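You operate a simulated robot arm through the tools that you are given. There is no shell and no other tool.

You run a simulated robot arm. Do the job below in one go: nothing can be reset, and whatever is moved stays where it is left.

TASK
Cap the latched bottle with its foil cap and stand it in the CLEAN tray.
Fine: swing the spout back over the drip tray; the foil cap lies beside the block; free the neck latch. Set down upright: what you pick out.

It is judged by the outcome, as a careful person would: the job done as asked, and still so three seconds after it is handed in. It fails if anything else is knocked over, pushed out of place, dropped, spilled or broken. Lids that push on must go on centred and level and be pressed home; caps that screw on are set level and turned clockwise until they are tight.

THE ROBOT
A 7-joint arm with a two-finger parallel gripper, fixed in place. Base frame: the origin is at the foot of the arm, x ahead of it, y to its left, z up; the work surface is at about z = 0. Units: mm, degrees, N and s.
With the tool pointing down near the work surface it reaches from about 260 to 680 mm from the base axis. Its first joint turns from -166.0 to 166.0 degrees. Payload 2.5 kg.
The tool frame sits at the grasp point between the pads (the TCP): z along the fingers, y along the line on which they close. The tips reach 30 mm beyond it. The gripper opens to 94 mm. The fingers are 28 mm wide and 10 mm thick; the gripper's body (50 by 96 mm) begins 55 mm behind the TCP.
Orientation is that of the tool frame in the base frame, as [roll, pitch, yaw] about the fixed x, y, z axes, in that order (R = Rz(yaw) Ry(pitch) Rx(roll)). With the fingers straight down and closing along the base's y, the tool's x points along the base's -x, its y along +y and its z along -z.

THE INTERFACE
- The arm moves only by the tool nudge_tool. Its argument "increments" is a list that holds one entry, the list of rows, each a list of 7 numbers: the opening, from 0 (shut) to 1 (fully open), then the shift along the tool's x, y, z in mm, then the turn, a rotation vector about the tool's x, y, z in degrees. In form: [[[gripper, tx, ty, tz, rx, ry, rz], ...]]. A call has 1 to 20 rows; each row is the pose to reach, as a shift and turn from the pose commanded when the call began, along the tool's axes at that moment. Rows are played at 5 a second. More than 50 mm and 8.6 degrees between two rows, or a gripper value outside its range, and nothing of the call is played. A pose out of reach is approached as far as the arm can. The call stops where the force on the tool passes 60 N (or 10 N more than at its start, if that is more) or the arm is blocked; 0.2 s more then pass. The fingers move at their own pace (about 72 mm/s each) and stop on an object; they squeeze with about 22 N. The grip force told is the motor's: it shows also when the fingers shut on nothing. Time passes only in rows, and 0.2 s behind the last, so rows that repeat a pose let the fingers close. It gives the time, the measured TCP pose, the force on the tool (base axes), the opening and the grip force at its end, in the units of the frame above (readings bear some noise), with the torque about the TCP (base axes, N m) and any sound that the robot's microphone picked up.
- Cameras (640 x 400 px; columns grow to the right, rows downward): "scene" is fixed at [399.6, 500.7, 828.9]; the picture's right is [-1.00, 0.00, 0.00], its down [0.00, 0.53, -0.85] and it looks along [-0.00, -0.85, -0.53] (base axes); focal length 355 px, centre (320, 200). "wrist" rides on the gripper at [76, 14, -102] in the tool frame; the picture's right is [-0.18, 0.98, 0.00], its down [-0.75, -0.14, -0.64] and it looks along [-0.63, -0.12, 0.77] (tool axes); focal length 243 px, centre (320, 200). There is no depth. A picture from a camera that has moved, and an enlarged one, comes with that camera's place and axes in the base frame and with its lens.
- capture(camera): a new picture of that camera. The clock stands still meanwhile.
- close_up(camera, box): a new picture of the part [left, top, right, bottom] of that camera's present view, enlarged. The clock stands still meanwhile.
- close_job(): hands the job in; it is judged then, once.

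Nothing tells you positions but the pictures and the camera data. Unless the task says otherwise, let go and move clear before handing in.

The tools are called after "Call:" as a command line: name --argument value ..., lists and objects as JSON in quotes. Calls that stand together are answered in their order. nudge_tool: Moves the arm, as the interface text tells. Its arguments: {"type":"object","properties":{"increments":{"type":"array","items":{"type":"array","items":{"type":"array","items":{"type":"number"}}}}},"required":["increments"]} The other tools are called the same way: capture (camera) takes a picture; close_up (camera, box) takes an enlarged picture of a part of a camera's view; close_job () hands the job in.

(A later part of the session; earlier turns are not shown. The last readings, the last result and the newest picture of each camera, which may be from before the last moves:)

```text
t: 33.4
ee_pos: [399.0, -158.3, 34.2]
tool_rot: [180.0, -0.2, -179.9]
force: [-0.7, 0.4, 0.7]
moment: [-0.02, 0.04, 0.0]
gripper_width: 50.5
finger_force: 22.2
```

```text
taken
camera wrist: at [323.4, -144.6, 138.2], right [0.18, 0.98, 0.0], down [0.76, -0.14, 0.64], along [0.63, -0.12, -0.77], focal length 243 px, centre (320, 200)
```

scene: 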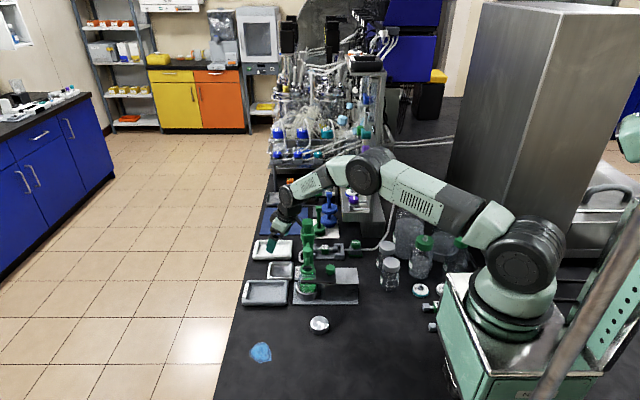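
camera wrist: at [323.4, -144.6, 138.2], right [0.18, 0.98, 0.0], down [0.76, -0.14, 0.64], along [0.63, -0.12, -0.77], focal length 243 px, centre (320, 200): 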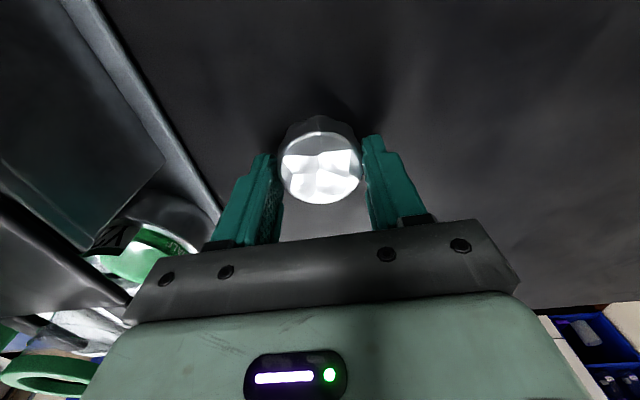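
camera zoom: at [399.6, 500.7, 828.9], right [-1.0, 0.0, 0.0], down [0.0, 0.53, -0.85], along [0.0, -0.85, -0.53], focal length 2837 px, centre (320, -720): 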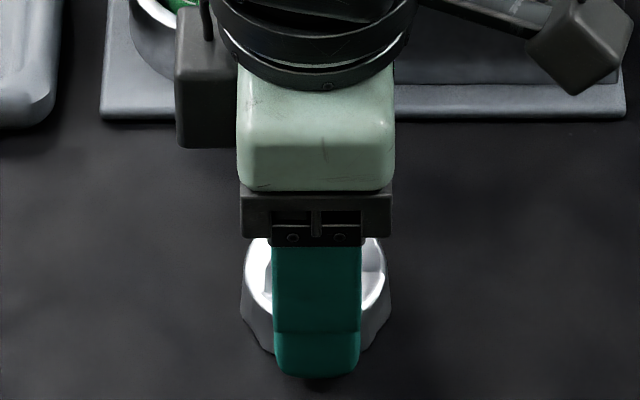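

The cap is gripped (50.5 mm wide) and centred on the fingers. I'll lift and carry it to hover above the bottle mouth.

Call:
nudge_tool --increments '[[[0.4, 0, 0, -15, 0, 0, 0], [0.4, 0, 0, -50, 0, 0, 0], [0.4, 0, 0, -90, 0, 0, 0], [0.4, 0, 0, -130, 0, 0, 0], [0.4, -8, -25, -160, 0, 0, 0], [0.4, -18, -60, -166, 0, 0, 0], [0.4, -28, -95, -166, 0, 0, 0], [0.4, -37, -127, -166, 0, 0, 0], [0.4, -37, -127, -140, 0, 0, 0], [0.4, -37, -127, -118, 0, 0, 0], [0.4, -37, -127, -118, 0, 0, 0]]]'

Call:
close_up --camera "scene" --box '[275, 205, 365, 295]'

Call:
capture --camera "wrist"

Call:
close_up --camera "wrist" --box '[240, 90, 400, 230]'

```text
t: 35.8
ee_pos: [436.8, -286.8, 153.3]
tool_rot: [180.0, -0.2, -179.9]
force: [-0.3, -0.8, -0.7]
moment: [-0.02, 0.01, 0.0]
gripper_width: 50.5
finger_force: 22.2
```

```text
4.44 times, centred on (320, 250) of scene
camera zoom: at [399.6, 500.7, 828.9], right [-1.0, 0.0, 0.0], down [0.0, 0.53, -0.85], along [0.0, -0.85, -0.53], focal length 1576 px, centre (320, -22)
```

zoom: 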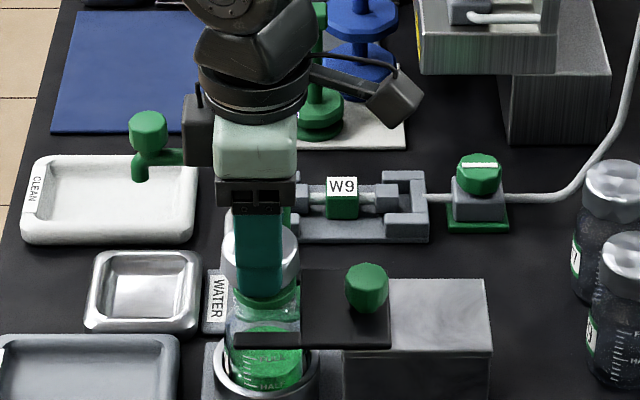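

```text
taken
camera wrist: at [360.8, -273.1, 256.4], right [0.18, 0.98, 0.0], down [0.76, -0.14, 0.64], along [0.63, -0.12, -0.77], focal length 243 px, centre (320, 200)
```

wrist: 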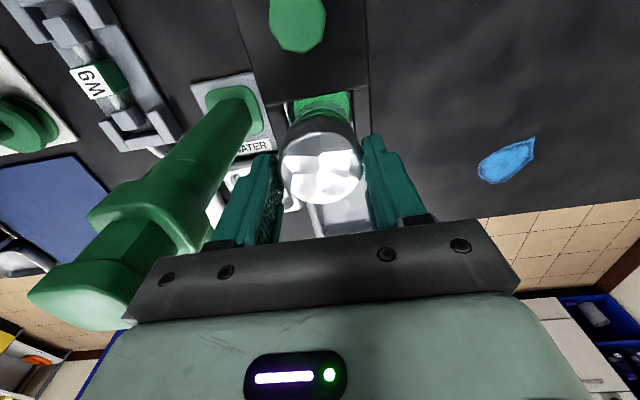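

```text
2.86 times, centred on (320, 160) of wrist
camera zoom: at [360.8, -273.1, 256.4], right [0.18, 0.98, 0.0], down [0.76, -0.14, 0.64], along [0.63, -0.12, -0.77], focal length 693 px, centre (320, 314)
```

zoom: 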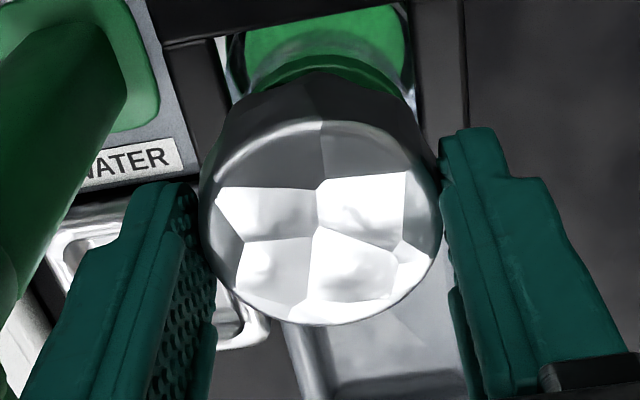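

I'll zoom in on both views to check alignment before lowering.

Call:
close_up --camera "scene" --box '[298, 250, 328, 280]'

Call:
close_up --camera "wrist" --box '[270, 85, 370, 165]'

```text
13.33 times, centred on (313, 265) of scene
camera zoom: at [399.6, 500.7, 828.9], right [-1.0, 0.0, 0.0], down [0.0, 0.53, -0.85], along [0.0, -0.85, -0.53], focal length 4729 px, centre (413, -667)
```

zoom: 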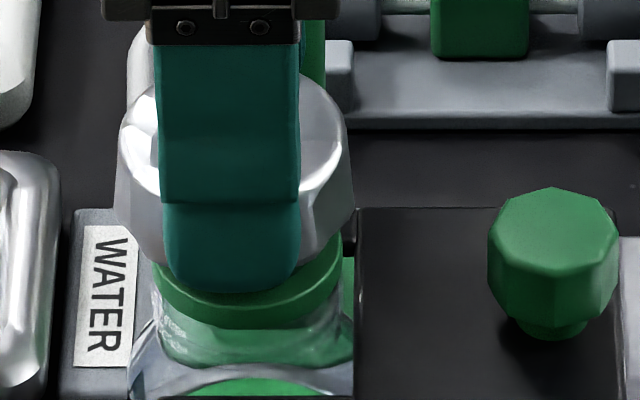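

```text
5.00 times, centred on (320, 125) of wrist
camera zoom: at [360.8, -273.1, 256.4], right [0.18, 0.98, 0.0], down [0.76, -0.14, 0.64], along [0.63, -0.12, -0.77], focal length 1213 px, centre (320, 575)
```

zoom: 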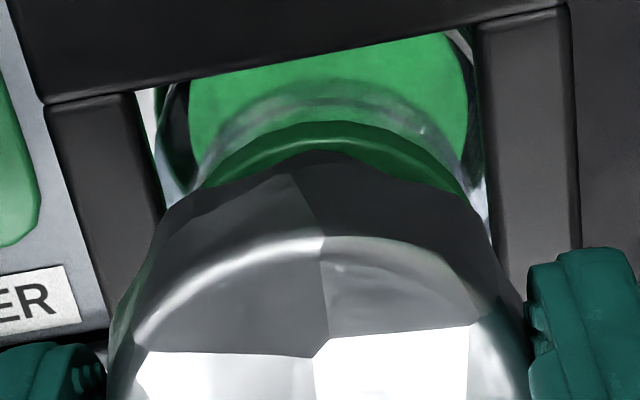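

The cap appears about 2.5 mm too far in +x and about 2 mm too far in -y relative to the collar. I'll correct that, lower to just above the rim and check again.

Call:
nudge_tool --increments '[[[0.4, 2.4, 2, 0, 0, 0, 0], [0.4, 2.4, 2, 8, 0, 0, 0], [0.4, 2.4, 2, 14, 0, 0, 0], [0.4, 2.4, 2, 14, 0, 0, 0]]]'

Call:
close_up --camera "scene" --box '[298, 250, 328, 280]'

Call:
close_up --camera "wrist" --box '[270, 85, 370, 165]'

Call:
close_up --camera "wrist" --box '[240, 90, 400, 230]'

```text
t: 36.8
ee_pos: [435.6, -282.3, 138.8]
tool_rot: [-180.0, 0.0, -179.9]
force: [-1.4, 1.0, 22.4]
moment: [-0.28, 0.4, -0.02]
gripper_width: 50.4
finger_force: 21.5
```

```text
13.33 times, centred on (313, 265) of scene
camera zoom: at [399.6, 500.7, 828.9], right [-1.0, 0.0, 0.0], down [0.0, 0.53, -0.85], along [0.0, -0.85, -0.53], focal length 4729 px, centre (413, -667)
```

zoom: 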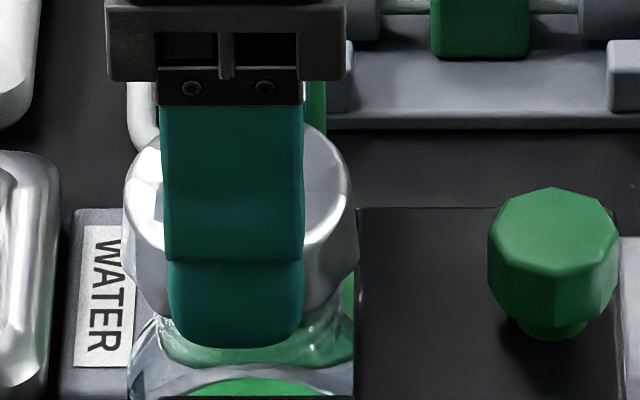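

```text
5.00 times, centred on (320, 125) of wrist
camera zoom: at [359.7, -270.0, 242.7], right [0.18, 0.98, 0.0], down [0.75, -0.14, 0.64], along [0.63, -0.12, -0.77], focal length 1213 px, centre (320, 575)
```

zoom: 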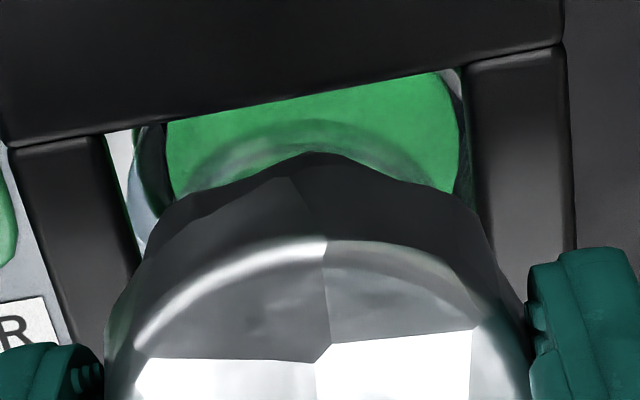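

```text
2.86 times, centred on (320, 160) of wrist
camera zoom: at [359.7, -270.0, 242.7], right [0.18, 0.98, 0.0], down [0.75, -0.14, 0.64], along [0.63, -0.12, -0.77], focal length 693 px, centre (320, 314)
```

zoom: 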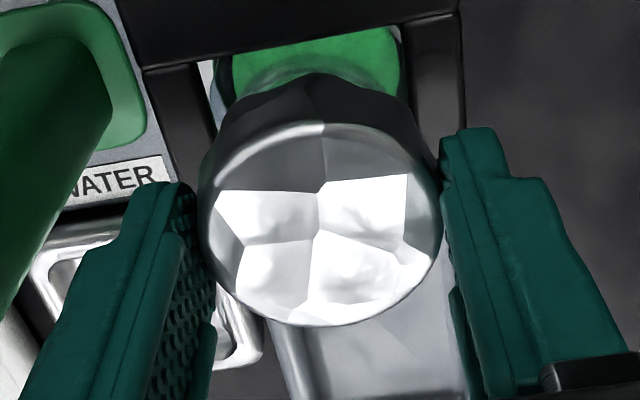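

The cap touched the rim at its (-x, -y) side (22 N, contact offset about (-18, -12)), so the cap must shift toward -x and -y. I'll raise it, correct by about (-1.8, -1.1) mm and lower gently.

Call:
nudge_tool --increments '[[[0.4, 0, 0, -4, 0, 0, 0], [0.4, 1.8, -1.1, -4, 0, 0, 0], [0.4, 1.8, -1.1, -4, 0, 0, 0]]]'

Call:
nudge_tool --increments '[[[0.4, 0, 0, 1, 0, 0, 0], [0.4, 0, 0, 2, 0, 0, 0], [0.4, 0, 0, 3, 0, 0, 0], [0.4, 0, 0, 3, 0, 0, 0]]]'

```text
t: 37.6
ee_pos: [432.2, -282.9, 143.6]
tool_rot: [179.9, -0.3, 180.0]
force: [-0.2, -0.1, 0.9]
moment: [0.0, 0.02, -0.04]
gripper_width: 50.7
finger_force: 21.9
```

```text
t: 38.6
ee_pos: [434.3, -283.8, 139.5]
tool_rot: [179.9, -0.3, -179.9]
force: [1.5, -0.2, -0.7]
moment: [0.0, 0.0, 0.0]
gripper_width: 50.3
finger_force: 21.6
```

No contact yet. Continuing down a little at a time.

Call:
nudge_tool --increments '[[[0.4, 0, 0, 0.7, 0, 0, 0], [0.4, 0, 0, 1.4, 0, 0, 0], [0.4, 0, 0, 2, 0, 0, 0], [0.4, 0, 0, 2, 0, 0, 0]]]'

```text
t: 39.6
ee_pos: [434.0, -284.5, 137.9]
tool_rot: [179.9, -0.2, -179.9]
force: [0.6, 0.2, 0.5]
moment: [0.0, 0.0, 0.02]
gripper_width: 50.4
finger_force: 22.7
```

Call:
nudge_tool --increments '[[[0.4, 0, 0, 1, 0, 0, 0], [0.4, 0, 0, 2, 0, 0, 0], [0.4, 0, 0, 3, 0, 0, 0], [0.4, 0, 0, 3, 0, 0, 0]]]'

Call:
close_up --camera "scene" --box '[298, 250, 328, 280]'

Call:
close_up --camera "wrist" --box '[270, 85, 370, 165]'

```text
t: 40.6
ee_pos: [433.4, -283.3, 133.6]
tool_rot: [179.8, -0.1, -179.9]
force: [0.5, 0.4, -0.3]
moment: [0.0, -0.05, 0.02]
gripper_width: 50.4
finger_force: 22.1
```

```text
13.33 times, centred on (313, 265) of scene
camera zoom: at [399.6, 500.7, 828.9], right [-1.0, 0.0, 0.0], down [0.0, 0.53, -0.85], along [0.0, -0.85, -0.53], focal length 4729 px, centre (413, -667)
```

zoom: 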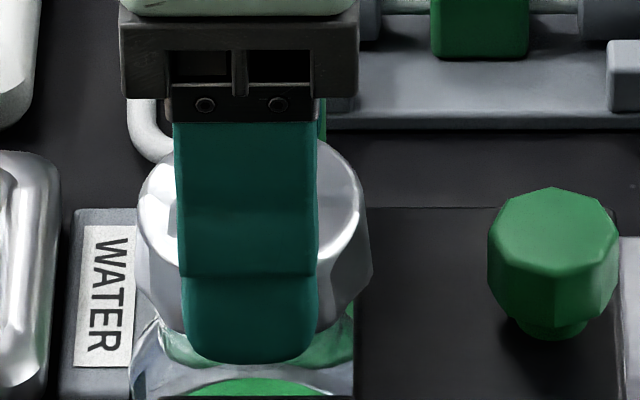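

```text
5.00 times, centred on (320, 125) of wrist
camera zoom: at [357.1, -270.4, 238.0], right [0.18, 0.98, 0.0], down [0.76, -0.14, 0.64], along [0.63, -0.12, -0.77], focal length 1213 px, centre (320, 575)
```

zoom: 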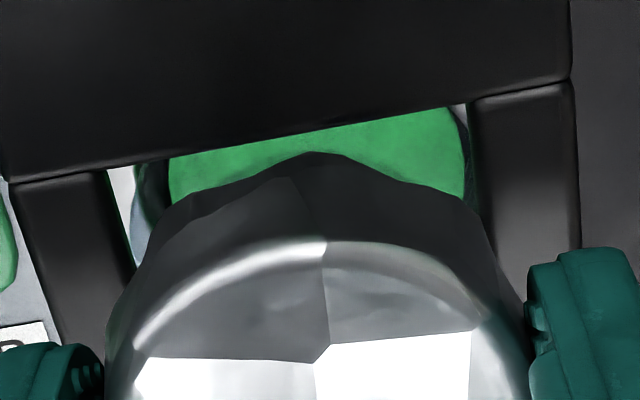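

The cap has slipped down around the collar with no force. It looks about 1 mm too far in -x, so I'll trim that and continue down gently.

Call:
nudge_tool --increments '[[[0.4, -0.8, 0, 0, 0, 0, 0], [0.4, -0.8, 0, 1.5, 0, 0, 0], [0.4, -0.8, 0, 3, 0, 0, 0], [0.4, -0.8, 0, 3, 0, 0, 0]]]'

```text
t: 41.6
ee_pos: [434.8, -284.8, 132.2]
tool_rot: [179.8, -0.3, -179.9]
force: [0.6, 0.2, -0.6]
moment: [0.01, 0.0, 0.02]
gripper_width: 50.7
finger_force: 22.0
```

Call:
nudge_tool --increments '[[[0.4, 0, 0, 1, 0, 0, 0], [0.4, 0, 0, 2, 0, 0, 0], [0.4, 0, 0, 3, 0, 0, 0], [0.4, 0, 0, 4, 0, 0, 0], [0.4, 0, 0, 4, 0, 0, 0]]]'

Call:
close_up --camera "scene" --box '[298, 250, 328, 280]'

```text
t: 42.8
ee_pos: [434.5, -283.5, 127.9]
tool_rot: [179.9, -0.3, -179.9]
force: [-0.2, 0.5, -0.2]
moment: [0.0, 0.02, 0.04]
gripper_width: 50.8
finger_force: 21.9
```

```text
13.33 times, centred on (313, 265) of scene
camera zoom: at [399.6, 500.7, 828.9], right [-1.0, 0.0, 0.0], down [0.0, 0.53, -0.85], along [0.0, -0.85, -0.53], focal length 4729 px, centre (413, -667)
```

zoom: 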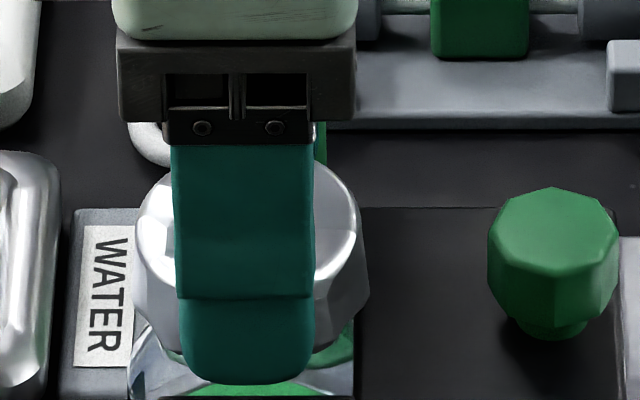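

Call:
nudge_tool --increments '[[[0.4, 0, 0, 1, 0, 0, 0], [0.4, 0, 0, 2, 0, 0, 0], [0.4, 0, 0, 3, 0, 0, 0], [0.4, 0, 0, 3, 0, 0, 0]]]'

```text
t: 43.8
ee_pos: [434.4, -284.2, 124.8]
tool_rot: [179.9, -0.2, -179.9]
force: [0.4, 0.5, -0.2]
moment: [-0.05, 0.0, -0.03]
gripper_width: 50.8
finger_force: 22.6
```

Call:
nudge_tool --increments '[[[0.4, 0, 0, 1, 0, 0, 0], [0.4, 0, 0, 2, 0, 0, 0], [0.4, 0, 0, 2, 0, 0, 0]]]'

Call:
close_up --camera "scene" --box '[298, 250, 328, 280]'

Call:
capture --camera "wrist"

```text
t: 44.6
ee_pos: [434.7, -285.6, 123.4]
tool_rot: [179.9, -0.3, -179.9]
force: [1.9, 1.0, 5.9]
moment: [0.03, -0.12, 0.02]
gripper_width: 50.5
finger_force: 21.7
```

```text
13.33 times, centred on (313, 265) of scene
camera zoom: at [399.6, 500.7, 828.9], right [-1.0, 0.0, 0.0], down [0.0, 0.53, -0.85], along [0.0, -0.85, -0.53], focal length 4729 px, centre (413, -667)
```

zoom: 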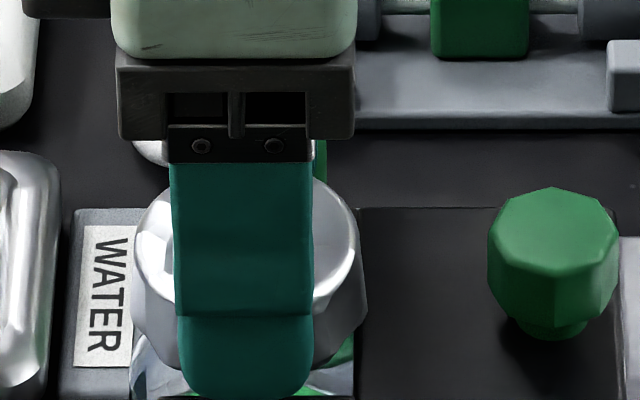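

```text
taken
camera wrist: at [358.1, -270.6, 226.7], right [0.18, 0.98, 0.0], down [0.76, -0.14, 0.64], along [0.63, -0.12, -0.77], focal length 243 px, centre (320, 200)
```

wrist: 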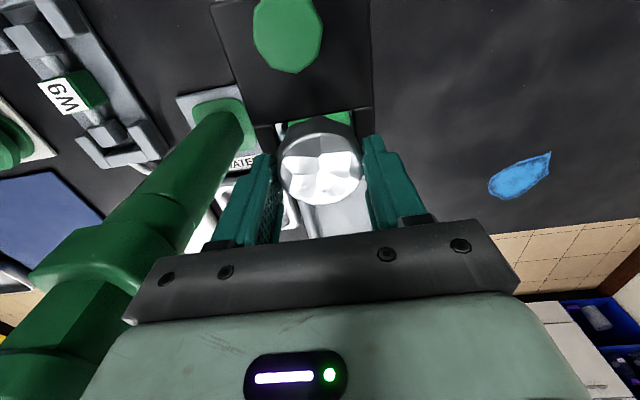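

First contact at about 6 N. I'll press on gently while gripped.

Call:
nudge_tool --increments '[[[0.4, 0, 0, 0.5, 0, 0, 0], [0.4, 0, 0, 1, 0, 0, 0], [0.4, 0, 0, 1.5, 0, 0, 0], [0.4, 0, 0, 1.5, 0, 0, 0]]]'

```text
t: 45.6
ee_pos: [434.7, -284.6, 123.3]
tool_rot: [-179.9, -0.1, -179.9]
force: [-1.0, 0.8, 25.9]
moment: [0.08, -0.11, -0.01]
gripper_width: 50.7
finger_force: 22.0
```

Call:
nudge_tool --increments '[[[0.4, 0, 0, 0.5, 0, 0, 0], [0.4, 0, 0, 1, 0, 0, 0], [0.4, 0, 0, 1.5, 0, 0, 0], [0.4, 0, 0, 1.5, 0, 0, 0]]]'

Call:
close_up --camera "scene" --box '[298, 250, 328, 280]'

```text
t: 46.6
ee_pos: [434.8, -284.2, 120.8]
tool_rot: [-179.9, -0.1, -179.9]
force: [1.3, -0.7, 25.4]
moment: [-0.05, -0.07, 0.0]
gripper_width: 50.3
finger_force: 22.1
```

```text
13.33 times, centred on (313, 265) of scene
camera zoom: at [399.6, 500.7, 828.9], right [-1.0, 0.0, 0.0], down [0.0, 0.53, -0.85], along [0.0, -0.85, -0.53], focal length 4729 px, centre (413, -667)
```

zoom: 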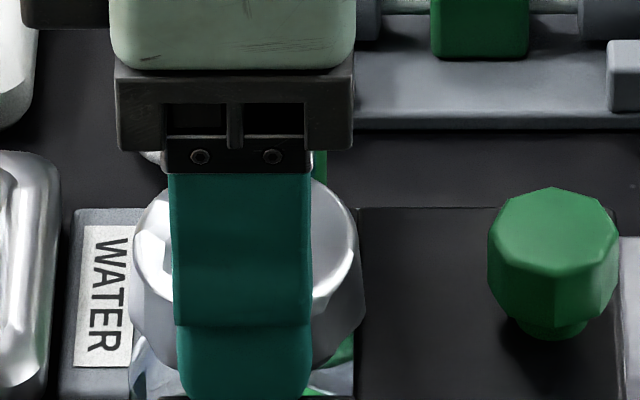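

The fingers now slip on the cap at about 25 N without it going further, so I'll release, rise, close the fingers and press on the cap's top.

Call:
nudge_tool --increments '[[[0.5, 0, 0, -1, 0, 0, 0], [0.7, 0, 0, -1, 0, 0, 0], [0.7, 0, 0, -1, 0, 0, 0], [0.7, 0, 0, -20, 0, 0, 0], [0.7, 0, 0, -50, 0, 0, 0], [0.7, 0, 0, -60, 0, 0, 0], [0.3, 0, 0, -60, 0, 0, 0], [0, 0, 0, -60, 0, 0, 0], [0, 0, 0, -60, 0, 0, 0]]]'

Call:
close_up --camera "scene" --box '[298, 250, 328, 280]'

Call:
close_up --camera "wrist" --box '[240, 60, 400, 200]'

```text
t: 48.6
ee_pos: [435.7, -284.7, 179.7]
tool_rot: [180.0, -0.1, -179.9]
force: [-0.5, -0.1, 0.5]
moment: [-0.03, -0.05, 0.01]
gripper_width: 0.0
finger_force: 21.9
heard: snap
```

```text
13.33 times, centred on (313, 265) of scene
camera zoom: at [399.6, 500.7, 828.9], right [-1.0, 0.0, 0.0], down [0.0, 0.53, -0.85], along [0.0, -0.85, -0.53], focal length 4729 px, centre (413, -667)
```

zoom: 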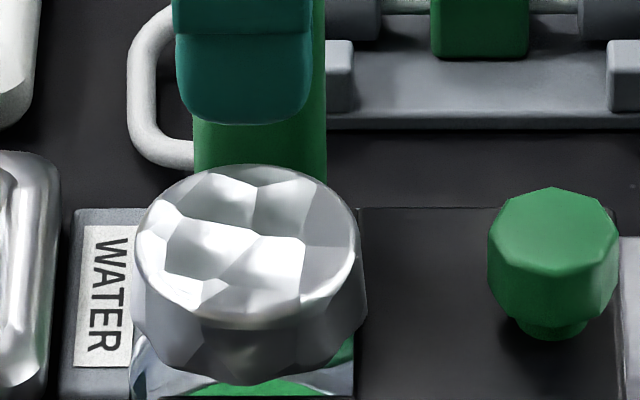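

```text
2.86 times, centred on (320, 130) of wrist
camera zoom: at [358.3, -270.7, 282.3], right [0.18, 0.98, 0.0], down [0.76, -0.14, 0.64], along [0.63, -0.12, -0.77], focal length 693 px, centre (320, 400)
```

zoom: 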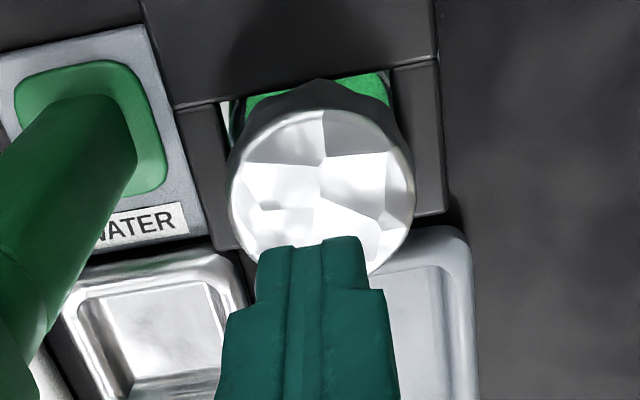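

A snap was heard. To make sure the cap is fully home, I'll press on its top centre with closed fingers.

Call:
nudge_tool --increments '[[[0, 0, 0, 20, 0, 0, 0], [0, 0, 0, 36, 0, 0, 0], [0, 0, 0, 39, 0, 0, 0], [0, 0, 0, 41, 0, 0, 0], [0, 0, 0, 42, 0, 0, 0], [0, 0, 0, 43, 0, 0, 0], [0, 0, 0, 43, 0, 0, 0]]]'

```text
t: 50.2
ee_pos: [434.7, -284.1, 139.0]
tool_rot: [-179.9, -0.1, -179.9]
force: [-12.5, 4.3, 51.0]
moment: [0.19, 0.66, -0.04]
gripper_width: 0.0
finger_force: 21.6
```

Call:
nudge_tool --increments '[[[0, 0, 0, -5, 0, 0, 0], [0, 0, 0, -30, 0, 0, 0], [0, 40, 0, -60, 0, 0, 0], [0, 75, 0, -60, 0, 0, 0], [0, 75, 0, -60, 0, 0, 0]]]'

Call:
close_up --camera "scene" --box '[298, 250, 328, 280]'

Call:
capture --camera "wrist"

Call:
close_up --camera "scene" --box '[290, 250, 370, 310]'

```text
t: 51.4
ee_pos: [357.8, -285.3, 197.7]
tool_rot: [179.9, -0.2, -179.8]
force: [0.6, 0.0, 0.1]
moment: [0.01, -0.01, -0.04]
gripper_width: 0.0
finger_force: 22.0
```

```text
13.33 times, centred on (313, 265) of scene
camera zoom: at [399.6, 500.7, 828.9], right [-1.0, 0.0, 0.0], down [0.0, 0.53, -0.85], along [0.0, -0.85, -0.53], focal length 4729 px, centre (413, -667)
```

zoom: 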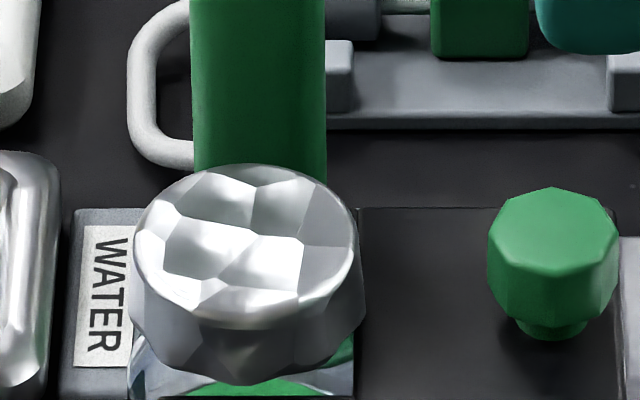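

```text
taken
camera wrist: at [281.6, -271.5, 301.0], right [0.18, 0.98, 0.0], down [0.76, -0.14, 0.64], along [0.63, -0.12, -0.77], focal length 243 px, centre (320, 200)
```

wrist: 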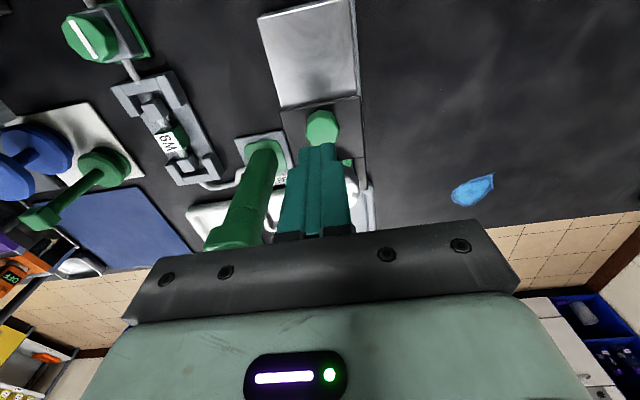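

```text
6.67 times, centred on (330, 280) of scene
camera zoom: at [399.6, 500.7, 828.9], right [-1.0, 0.0, 0.0], down [0.0, 0.53, -0.85], along [0.0, -0.85, -0.53], focal length 2364 px, centre (253, -333)
```

zoom: 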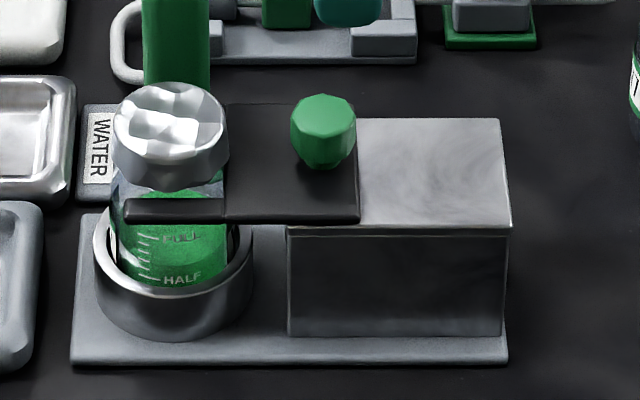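

The cap is fully over the collar, level and unmoved by the press, so it's seated. Next is the latch: its knob is at about (368.6, -285.5) with its top near z = 112. I'll open the fingers and come down around it.

Call:
nudge_tool --increments '[[[0.6, -5, 0, 0, 0, 0, 0], [0.6, -10.8, 0, 20, 0, 0, 0], [0.6, -10.8, 0, 45, 0, 0, 0], [0.6, -10.8, 0, 56, 0, 0, 0], [0.6, -10.8, 0, 56, 0, 0, 0]]]'

Call:
close_up --camera "scene" --box '[298, 240, 358, 290]'

Call:
capture --camera "wrist"

```text
t: 52.6
ee_pos: [371.4, -284.2, 141.6]
tool_rot: [179.9, -0.2, -179.9]
force: [-0.2, 0.3, 0.2]
moment: [-0.02, 0.0, -0.01]
gripper_width: 56.3
finger_force: 0.0
```

```text
8.00 times, centred on (328, 265) of scene
camera zoom: at [399.6, 500.7, 828.9], right [-1.0, 0.0, 0.0], down [0.0, 0.53, -0.85], along [0.0, -0.85, -0.53], focal length 2837 px, centre (256, -320)
```

zoom: 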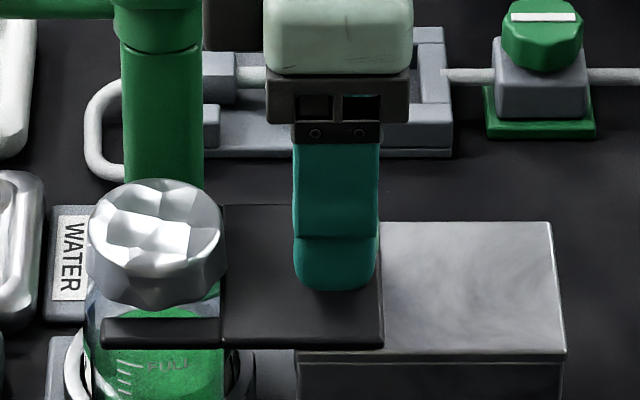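

```text
taken
camera wrist: at [294.3, -270.9, 244.2], right [0.18, 0.98, 0.0], down [0.76, -0.14, 0.64], along [0.63, -0.12, -0.77], focal length 243 px, centre (320, 200)
```

wrist: 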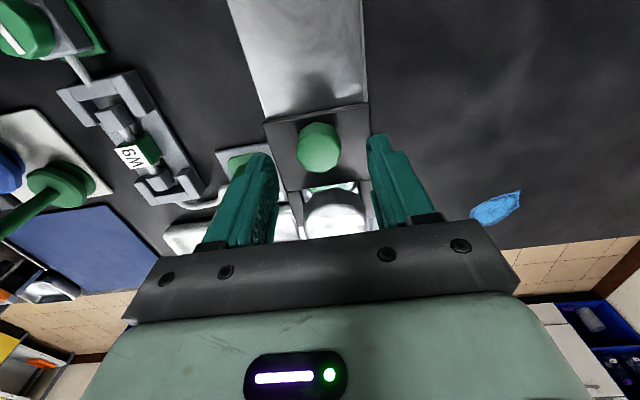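

Lined up. I'll lower about 11 mm more, close on the knob, then see how it feels before sliding.

Call:
nudge_tool --increments '[[[0.6, 1.5, 0, 5, 0, 0, 0], [0.6, 1.5, 0, 11, 0, 0, 0], [0.4, 1.5, 0, 11, 0, 0, 0], [0.2, 1.5, 0, 11, 0, 0, 0], [0.2, 1.5, 0, 11, 0, 0, 0]]]'

```text
t: 53.8
ee_pos: [368.5, -285.5, 129.5]
tool_rot: [179.9, -0.2, -179.9]
force: [-0.3, 0.1, 0.8]
moment: [-0.28, -0.07, 0.0]
gripper_width: 27.4
finger_force: 45.2
```

The knob is gripped (27 mm). Now I'll try sliding it toward -x, away from the bottle.

Call:
nudge_tool --increments '[[[0.2, 3, 0, 0, 0, 0, 0], [0.2, 6, 0, 0, 0, 0, 0], [0.2, 9, 0, 0, 0, 0, 0], [0.2, 12, 0, 0, 0, 0, 0], [0.2, 12, 0, 0, 0, 0, 0]]]'

Call:
close_up --camera "scene" --box '[298, 240, 358, 290]'

```text
t: 55.0
ee_pos: [356.6, -285.5, 131.4]
tool_rot: [180.0, -0.2, -179.8]
force: [1.5, -5.7, -2.2]
moment: [-0.44, -0.13, 0.06]
gripper_width: 27.4
finger_force: 45.0
```

```text
8.00 times, centred on (328, 265) of scene
camera zoom: at [399.6, 500.7, 828.9], right [-1.0, 0.0, 0.0], down [0.0, 0.53, -0.85], along [0.0, -0.85, -0.53], focal length 2837 px, centre (256, -320)
```

zoom: 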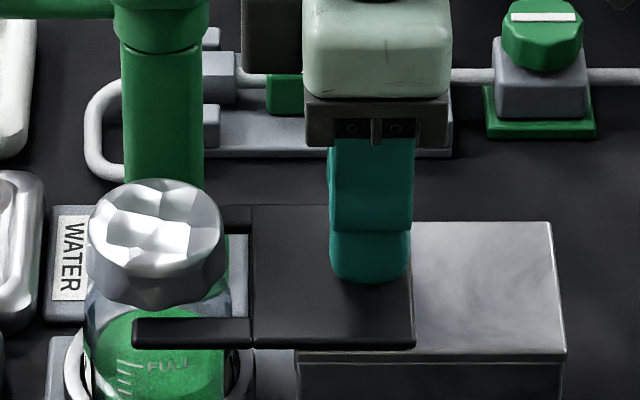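

It slides freely. I'll continue until the fork tines clear the bottle.

Call:
nudge_tool --increments '[[[0.2, 6, 0, 0, 0, 0, 0], [0.2, 12, 0, 0, 0, 0, 0], [0.2, 18, 0, 0, 0, 0, 0], [0.2, 24, 0, 0, 0, 0, 0], [0.2, 30, 0, 0, 0, 0, 0], [0.2, 36, 0, 0, 0, 0, 0], [0.2, 42, 0, 0, 0, 0, 0], [0.2, 42, 0, 0, 0, 0, 0]]]'

Call:
close_up --camera "scene" --box '[298, 240, 358, 290]'

Call:
capture --camera "wrist"

```text
t: 56.8
ee_pos: [319.1, -284.8, 131.3]
tool_rot: [-179.9, 0.2, -179.7]
force: [30.9, -3.0, -4.4]
moment: [0.19, -0.4, 0.09]
gripper_width: 27.6
finger_force: 45.4
```

```text
8.00 times, centred on (328, 265) of scene
camera zoom: at [399.6, 500.7, 828.9], right [-1.0, 0.0, 0.0], down [0.0, 0.53, -0.85], along [0.0, -0.85, -0.53], focal length 2837 px, centre (256, -320)
```

zoom: 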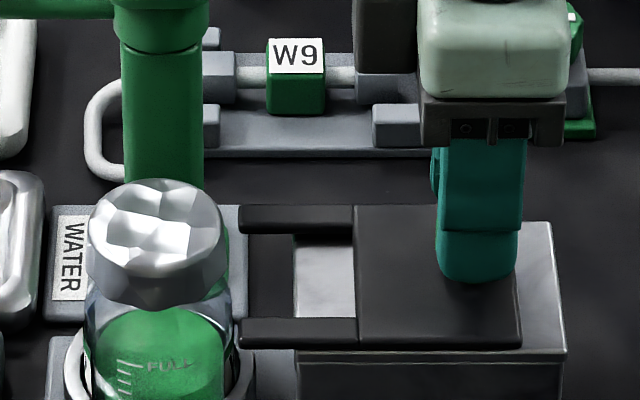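

```text
taken
camera wrist: at [241.1, -271.2, 233.1], right [0.18, 0.98, 0.0], down [0.75, -0.14, 0.65], along [0.63, -0.12, -0.76], focal length 243 px, centre (320, 200)
```

wrist: 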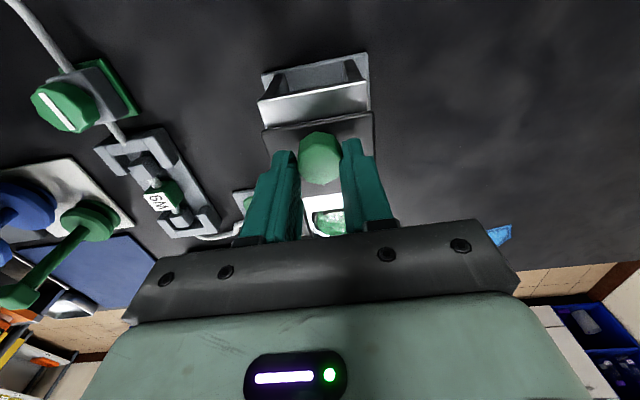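

The latch has reached its end stop and the tines now clear the bottle by several mm. I'll release the knob, rise and inspect.

Call:
nudge_tool --increments '[[[0.2, 38, 0, 0, 0, 0, 0]]]'

```text
t: 57.2
ee_pos: [274.2, -284.1, 130.7]
tool_rot: [179.7, -0.6, 179.8]
force: [0.3, 0.0, -0.2]
moment: [0.06, 0.0, -0.02]
gripper_width: 18.8
finger_force: 0.0
```

That was my slip: the shift was relative to the new pose, so the fingers slid off the knob toward -x. I'll stop and check that nothing was disturbed.

Call:
capture --camera "scene"

Call:
close_up --camera "scene" --box '[290, 200, 450, 310]'

Call:
capture --camera "wrist"

```text
taken
```

scene: 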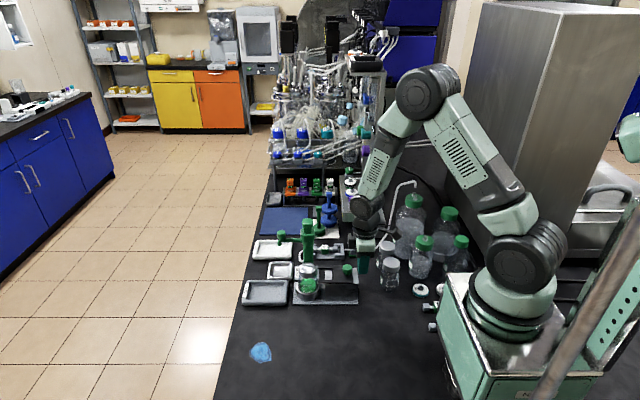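

```text
3.64 times, centred on (370, 255) of scene
camera zoom: at [399.6, 500.7, 828.9], right [-1.0, 0.0, 0.0], down [0.0, 0.53, -0.85], along [0.0, -0.85, -0.53], focal length 1290 px, centre (138, 0)
```

zoom: 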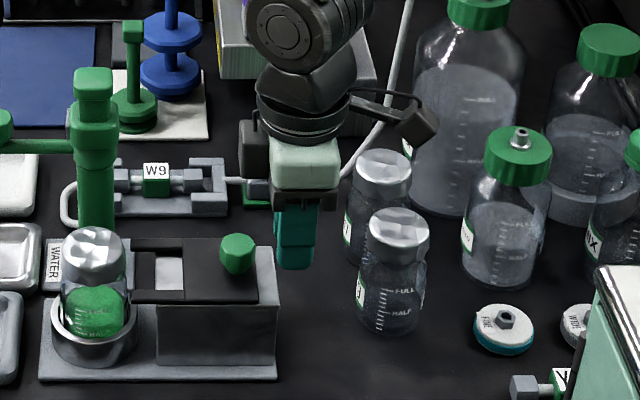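

```text
taken
camera wrist: at [197.5, -270.5, 234.9], right [0.19, 0.98, 0.0], down [0.76, -0.14, 0.63], along [0.62, -0.12, -0.77], focal length 243 px, centre (320, 200)
```

wrist: 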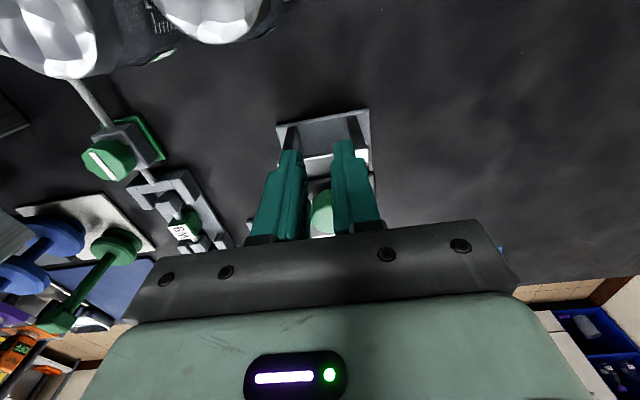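

Nothing was disturbed, and the latch stays open. I'll rise straight up before doing anything else.

Call:
nudge_tool --increments '[[[0.3, 0, 0, -40, 0, 0, 0], [0.5, 0, 0, -80, 0, 0, 0], [0.7, 0, 0, -120, 0, 0, 0], [0.7, -40, 0, -120, 0, 0, 0], [0.7, -70, 0, -120, 0, 0, 0], [0.7, -70, 0, -120, 0, 0, 0]]]'

Call:
close_up --camera "scene" --box '[290, 250, 350, 310]'

Call:
close_up --camera "wrist" --box '[240, 40, 400, 200]'

```text
t: 58.6
ee_pos: [347.5, -283.4, 250.4]
tool_rot: [179.9, -0.1, -179.8]
force: [0.7, -0.4, -0.2]
moment: [-0.04, 0.0, -0.04]
gripper_width: 66.0
finger_force: 0.1
```

```text
6.67 times, centred on (320, 280) of scene
camera zoom: at [399.6, 500.7, 828.9], right [-1.0, 0.0, 0.0], down [0.0, 0.53, -0.85], along [0.0, -0.85, -0.53], focal length 2364 px, centre (320, -333)
```

zoom: 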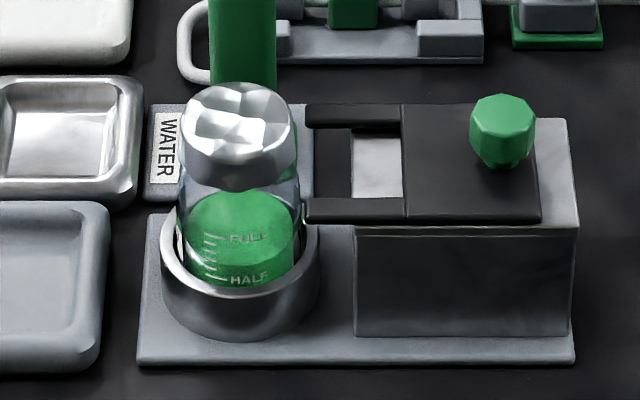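

```text
2.50 times, centred on (320, 120) of wrist
camera zoom: at [270.8, -270.7, 353.4], right [0.18, 0.98, 0.0], down [0.76, -0.14, 0.64], along [0.63, -0.12, -0.77], focal length 606 px, centre (320, 400)
```

zoom: 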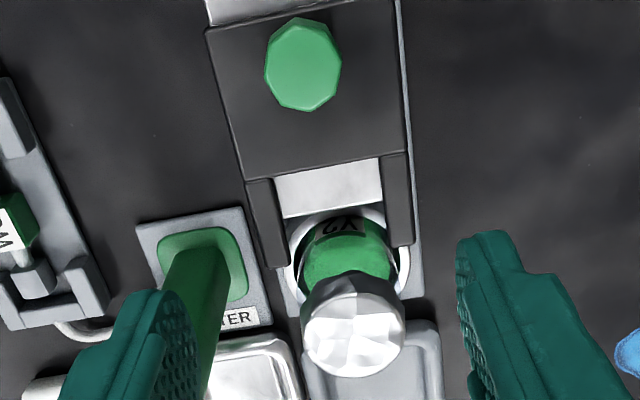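

The bottle is free: its body is about 56 mm wide, centred at (436.4, -285), with straight sides from z≈30 to 65. I'll tilt the tool 12° (needed for CLEAN later) and move above it with the fingers open.

Call:
nudge_tool --increments '[[[0.77, -30, -0.5, 0, 0, -4, 0], [0.77, -60, -1, 15, 0, -8, 0], [0.77, -90.5, -1.5, 40, 0, -12, 0], [0.77, -90.5, -1.5, 60, 0, -12, 0], [0.77, -90.5, -1.5, 60, 0, -12, 0]]]'

Call:
close_up --camera "scene" --box '[280, 210, 360, 310]'

Call:
capture --camera "wrist"

```text
t: 59.8
ee_pos: [436.2, -285.3, 190.0]
tool_rot: [179.9, 11.9, -179.8]
force: [0.4, 0.4, 0.4]
moment: [0.0, 0.02, -0.02]
gripper_width: 72.3
finger_force: 0.1
```

```text
4.00 times, centred on (320, 260) of scene
camera zoom: at [399.6, 500.7, 828.9], right [-1.0, 0.0, 0.0], down [0.0, 0.53, -0.85], along [0.0, -0.85, -0.53], focal length 1419 px, centre (320, -40)
```

zoom: 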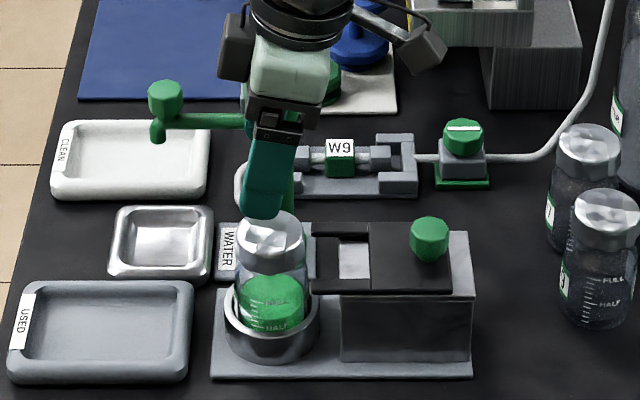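

```text
taken
camera wrist: at [340.1, -271.9, 275.5], right [0.18, 0.98, 0.04], down [0.61, -0.14, 0.78], along [0.77, -0.12, -0.62], focal length 243 px, centre (320, 200)
```

wrist: 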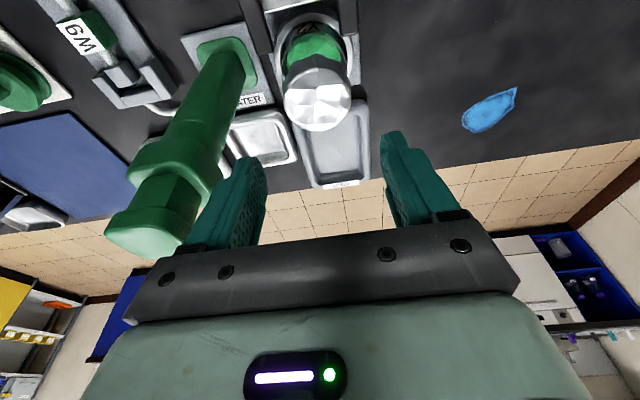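

The fingers straddle the bottle nicely. I'll descend vertically in stages.

Call:
nudge_tool --increments '[[[0.77, 5.2, 0, 26, 0, 0, 0], [0.77, 10.4, 0, 52, 0, 0, 0], [0.77, 15.6, 0, 78, 0, 0, 0], [0.77, 15.6, 0, 78, 0, 0, 0]]]'

Call:
close_up --camera "scene" --box '[280, 210, 360, 310]'

Call:
capture --camera "wrist"

```text
t: 60.8
ee_pos: [437.2, -285.7, 110.5]
tool_rot: [179.8, 11.9, -179.9]
force: [0.5, 0.2, -1.1]
moment: [-0.01, 0.02, 0.03]
gripper_width: 72.3
finger_force: 0.0
```

```text
4.00 times, centred on (320, 260) of scene
camera zoom: at [399.6, 500.7, 828.9], right [-1.0, 0.0, 0.0], down [0.0, 0.53, -0.85], along [0.0, -0.85, -0.53], focal length 1419 px, centre (320, -40)
```

zoom: 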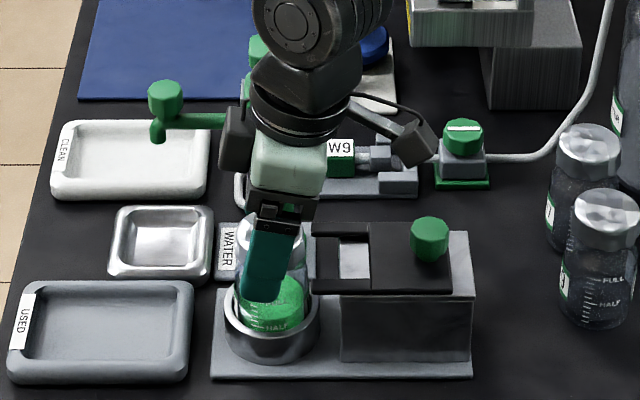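

```text
taken
camera wrist: at [341.9, -272.2, 195.6], right [0.18, 0.98, 0.04], down [0.61, -0.14, 0.78], along [0.77, -0.12, -0.62], focal length 243 px, centre (320, 200)
```

wrist: 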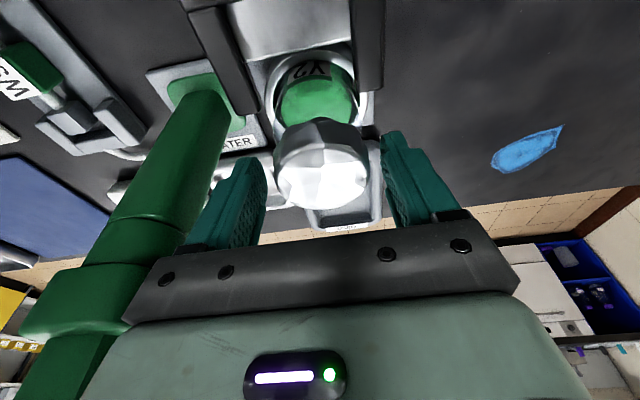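

Call:
nudge_tool --increments '[[[0.77, 3, 0, 14, 0, 0, 0], [0.77, 6, 0, 28, 0, 0, 0], [0.77, 8, 0, 41, 0, 0, 0], [0.77, 8, 0, 41, 0, 0, 0]]]'

Call:
close_up --camera "scene" --box '[285, 240, 345, 300]'

Call:
capture --camera "wrist"

```text
t: 61.8
ee_pos: [438.0, -285.9, 68.7]
tool_rot: [179.9, 11.8, 180.0]
force: [0.5, 0.6, 0.5]
moment: [-0.03, 0.0, 0.03]
gripper_width: 72.3
finger_force: 0.0
```

```text
6.67 times, centred on (315, 270) of scene
camera zoom: at [399.6, 500.7, 828.9], right [-1.0, 0.0, 0.0], down [0.0, 0.53, -0.85], along [0.0, -0.85, -0.53], focal length 2364 px, centre (353, -267)
```

zoom: 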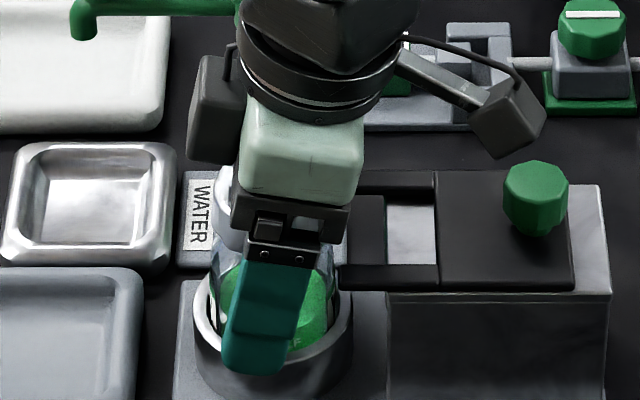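

```text
taken
camera wrist: at [342.5, -271.2, 153.6], right [0.18, 0.98, 0.04], down [0.61, -0.14, 0.78], along [0.77, -0.12, -0.62], focal length 243 px, centre (320, 200)
```

wrist: 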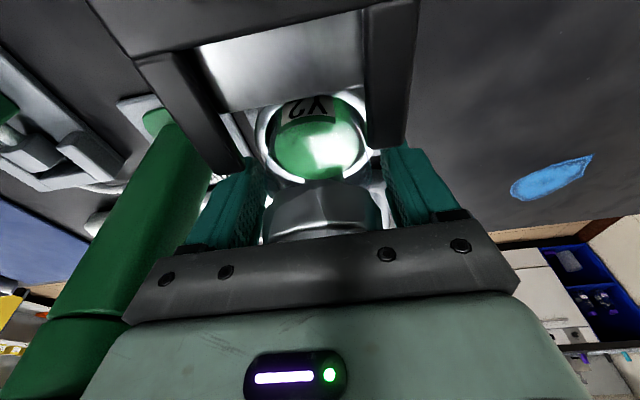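

No contact and good clearance. Closing gently on the bottle body.

Call:
nudge_tool --increments '[[[0.7, 0, 0, 0, 0, 0, 0], [0.65, 0, 0, 0, 0, 0, 0], [0.6, 0, 0, 0, 0, 0, 0], [0.55, 0, 0, 0, 0, 0, 0], [0.5, 0, 0, 0, 0, 0, 0], [0.45, 0, 0, 0, 0, 0, 0], [0.45, 0, 0, 0, 0, 0, 0]]]'

```text
t: 63.4
ee_pos: [439.2, -285.0, 68.0]
tool_rot: [179.9, 11.7, -180.0]
force: [0.1, -0.7, -1.0]
moment: [0.01, -0.03, 0.02]
gripper_width: 57.0
finger_force: 21.4
```

The bottle is gripped at 57 mm. I'll lift it a little and look.

Call:
nudge_tool --increments '[[[0.45, -1, 0, -5, 0, 0, 0], [0.45, -2, 0, -10, 0, 0, 0], [0.45, -4.2, 0, -20, 0, 0, 0], [0.45, -8.5, 0, -40, 0, 0, 0], [0.45, -8.5, 0, -40, 0, 0, 0]]]'

Call:
close_up --camera "scene" --box '[285, 230, 355, 300]'

Call:
capture --camera "wrist"

```text
t: 64.6
ee_pos: [438.7, -285.8, 108.4]
tool_rot: [179.9, 11.7, -179.9]
force: [0.1, -0.4, -2.2]
moment: [-0.01, -0.03, 0.01]
gripper_width: 56.8
finger_force: 22.3
```

```text
5.71 times, centred on (320, 265) of scene
camera zoom: at [399.6, 500.7, 828.9], right [-1.0, 0.0, 0.0], down [0.0, 0.53, -0.85], along [0.0, -0.85, -0.53], focal length 2027 px, centre (320, -171)
```

zoom: 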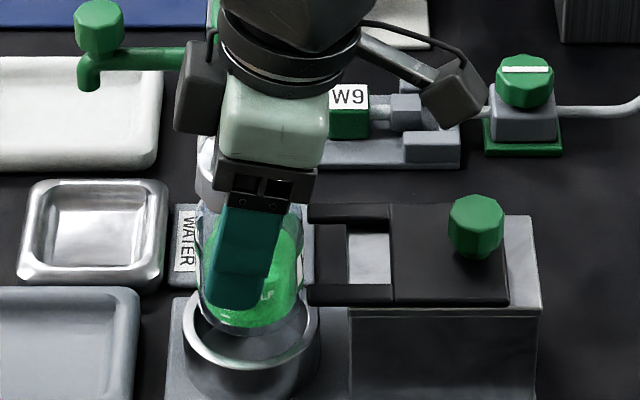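

```text
taken
camera wrist: at [342.6, -271.7, 194.2], right [0.18, 0.98, 0.04], down [0.61, -0.14, 0.78], along [0.77, -0.12, -0.62], focal length 243 px, centre (320, 200)
```

wrist: 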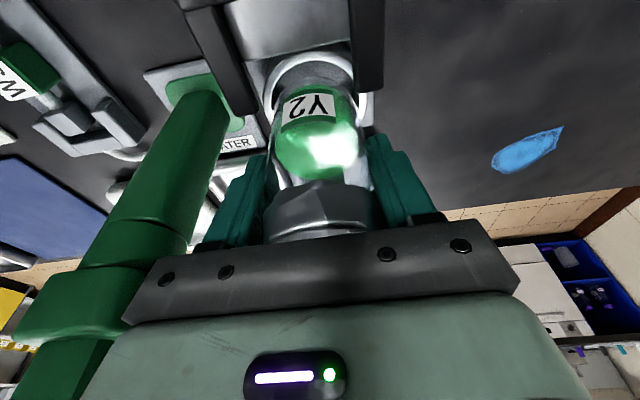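

The bottle comes up straight and secure, with the cap on. I'll lift to z≈265 so it will pass over the spout bar.

Call:
nudge_tool --increments '[[[0.45, -6.5, 0, -31, 0, 0, 0], [0.45, -13, 0, -61, 0, 0, 0], [0.45, -19.5, 0, -92, 0, 0, 0], [0.45, -26, 0, -123, 0, 0, 0], [0.45, -32.7, 0, -153, 0, 0, 0], [0.45, -32.7, 0, -153, 0, 0, 0]]]'

```text
t: 66.0
ee_pos: [439.7, -287.4, 267.5]
tool_rot: [179.8, 11.8, -179.9]
force: [-0.2, 0.1, -1.2]
moment: [0.0, -0.04, 0.01]
gripper_width: 56.8
finger_force: 22.3
```

Now over toward the CLEAN side, turning the heading to about -25° on the way.

Call:
nudge_tool --increments '[[[0.45, -12, -22, 2.6, 1.3, 0, 6.1], [0.45, -24, -44, 5.2, 2.6, 0, 12.2], [0.45, -37, -66, 7.8, 3.9, 0, 18.4], [0.45, -49, -88, 10.4, 5.2, 0, 24.5], [0.45, -49, -88, 10.4, 5.2, 0, 24.5]]]'

Call:
capture --camera "scene"

Call:
capture --camera "wrist"

```text
t: 67.2
ee_pos: [491.1, -374.2, 266.6]
tool_rot: [-180.0, 11.9, 155.0]
force: [0.0, 0.4, -1.7]
moment: [0.01, 0.04, 0.01]
gripper_width: 56.7
finger_force: 21.9
```

```text
taken
```

scene: 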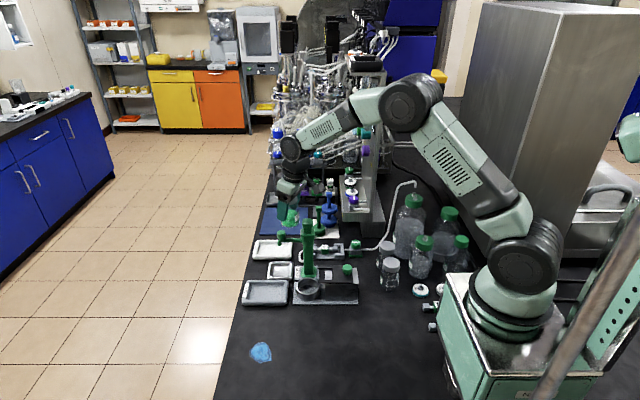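

```text
taken
camera wrist: at [409.8, -320.5, 352.6], right [0.58, 0.81, 0.04], down [0.49, -0.38, 0.78], along [0.65, -0.43, -0.62], focal length 243 px, centre (320, 200)
```

wrist: 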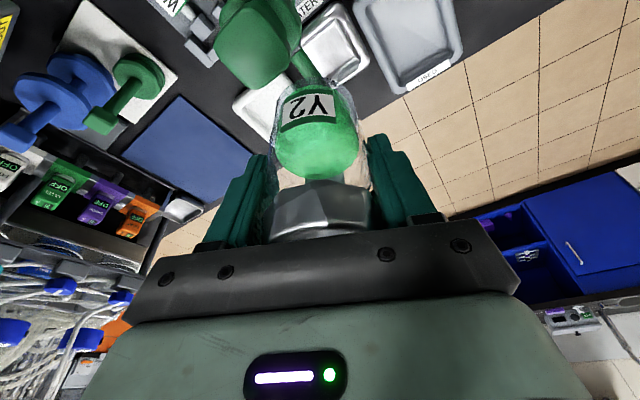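

Call:
nudge_tool --increments '[[[0.45, -17, -16, 9, 0, 0, 0], [0.45, -34, -32, 18, 0, 0, 0], [0.45, -50, -47.5, 26, 0, 0, 0], [0.45, -50, -47.5, 26, 0, 0, 0]]]'

```text
t: 68.2
ee_pos: [520.1, -441.5, 249.8]
tool_rot: [180.0, 11.7, 155.0]
force: [0.0, 0.5, -2.0]
moment: [0.0, -0.03, -0.04]
gripper_width: 57.2
finger_force: 22.2
```

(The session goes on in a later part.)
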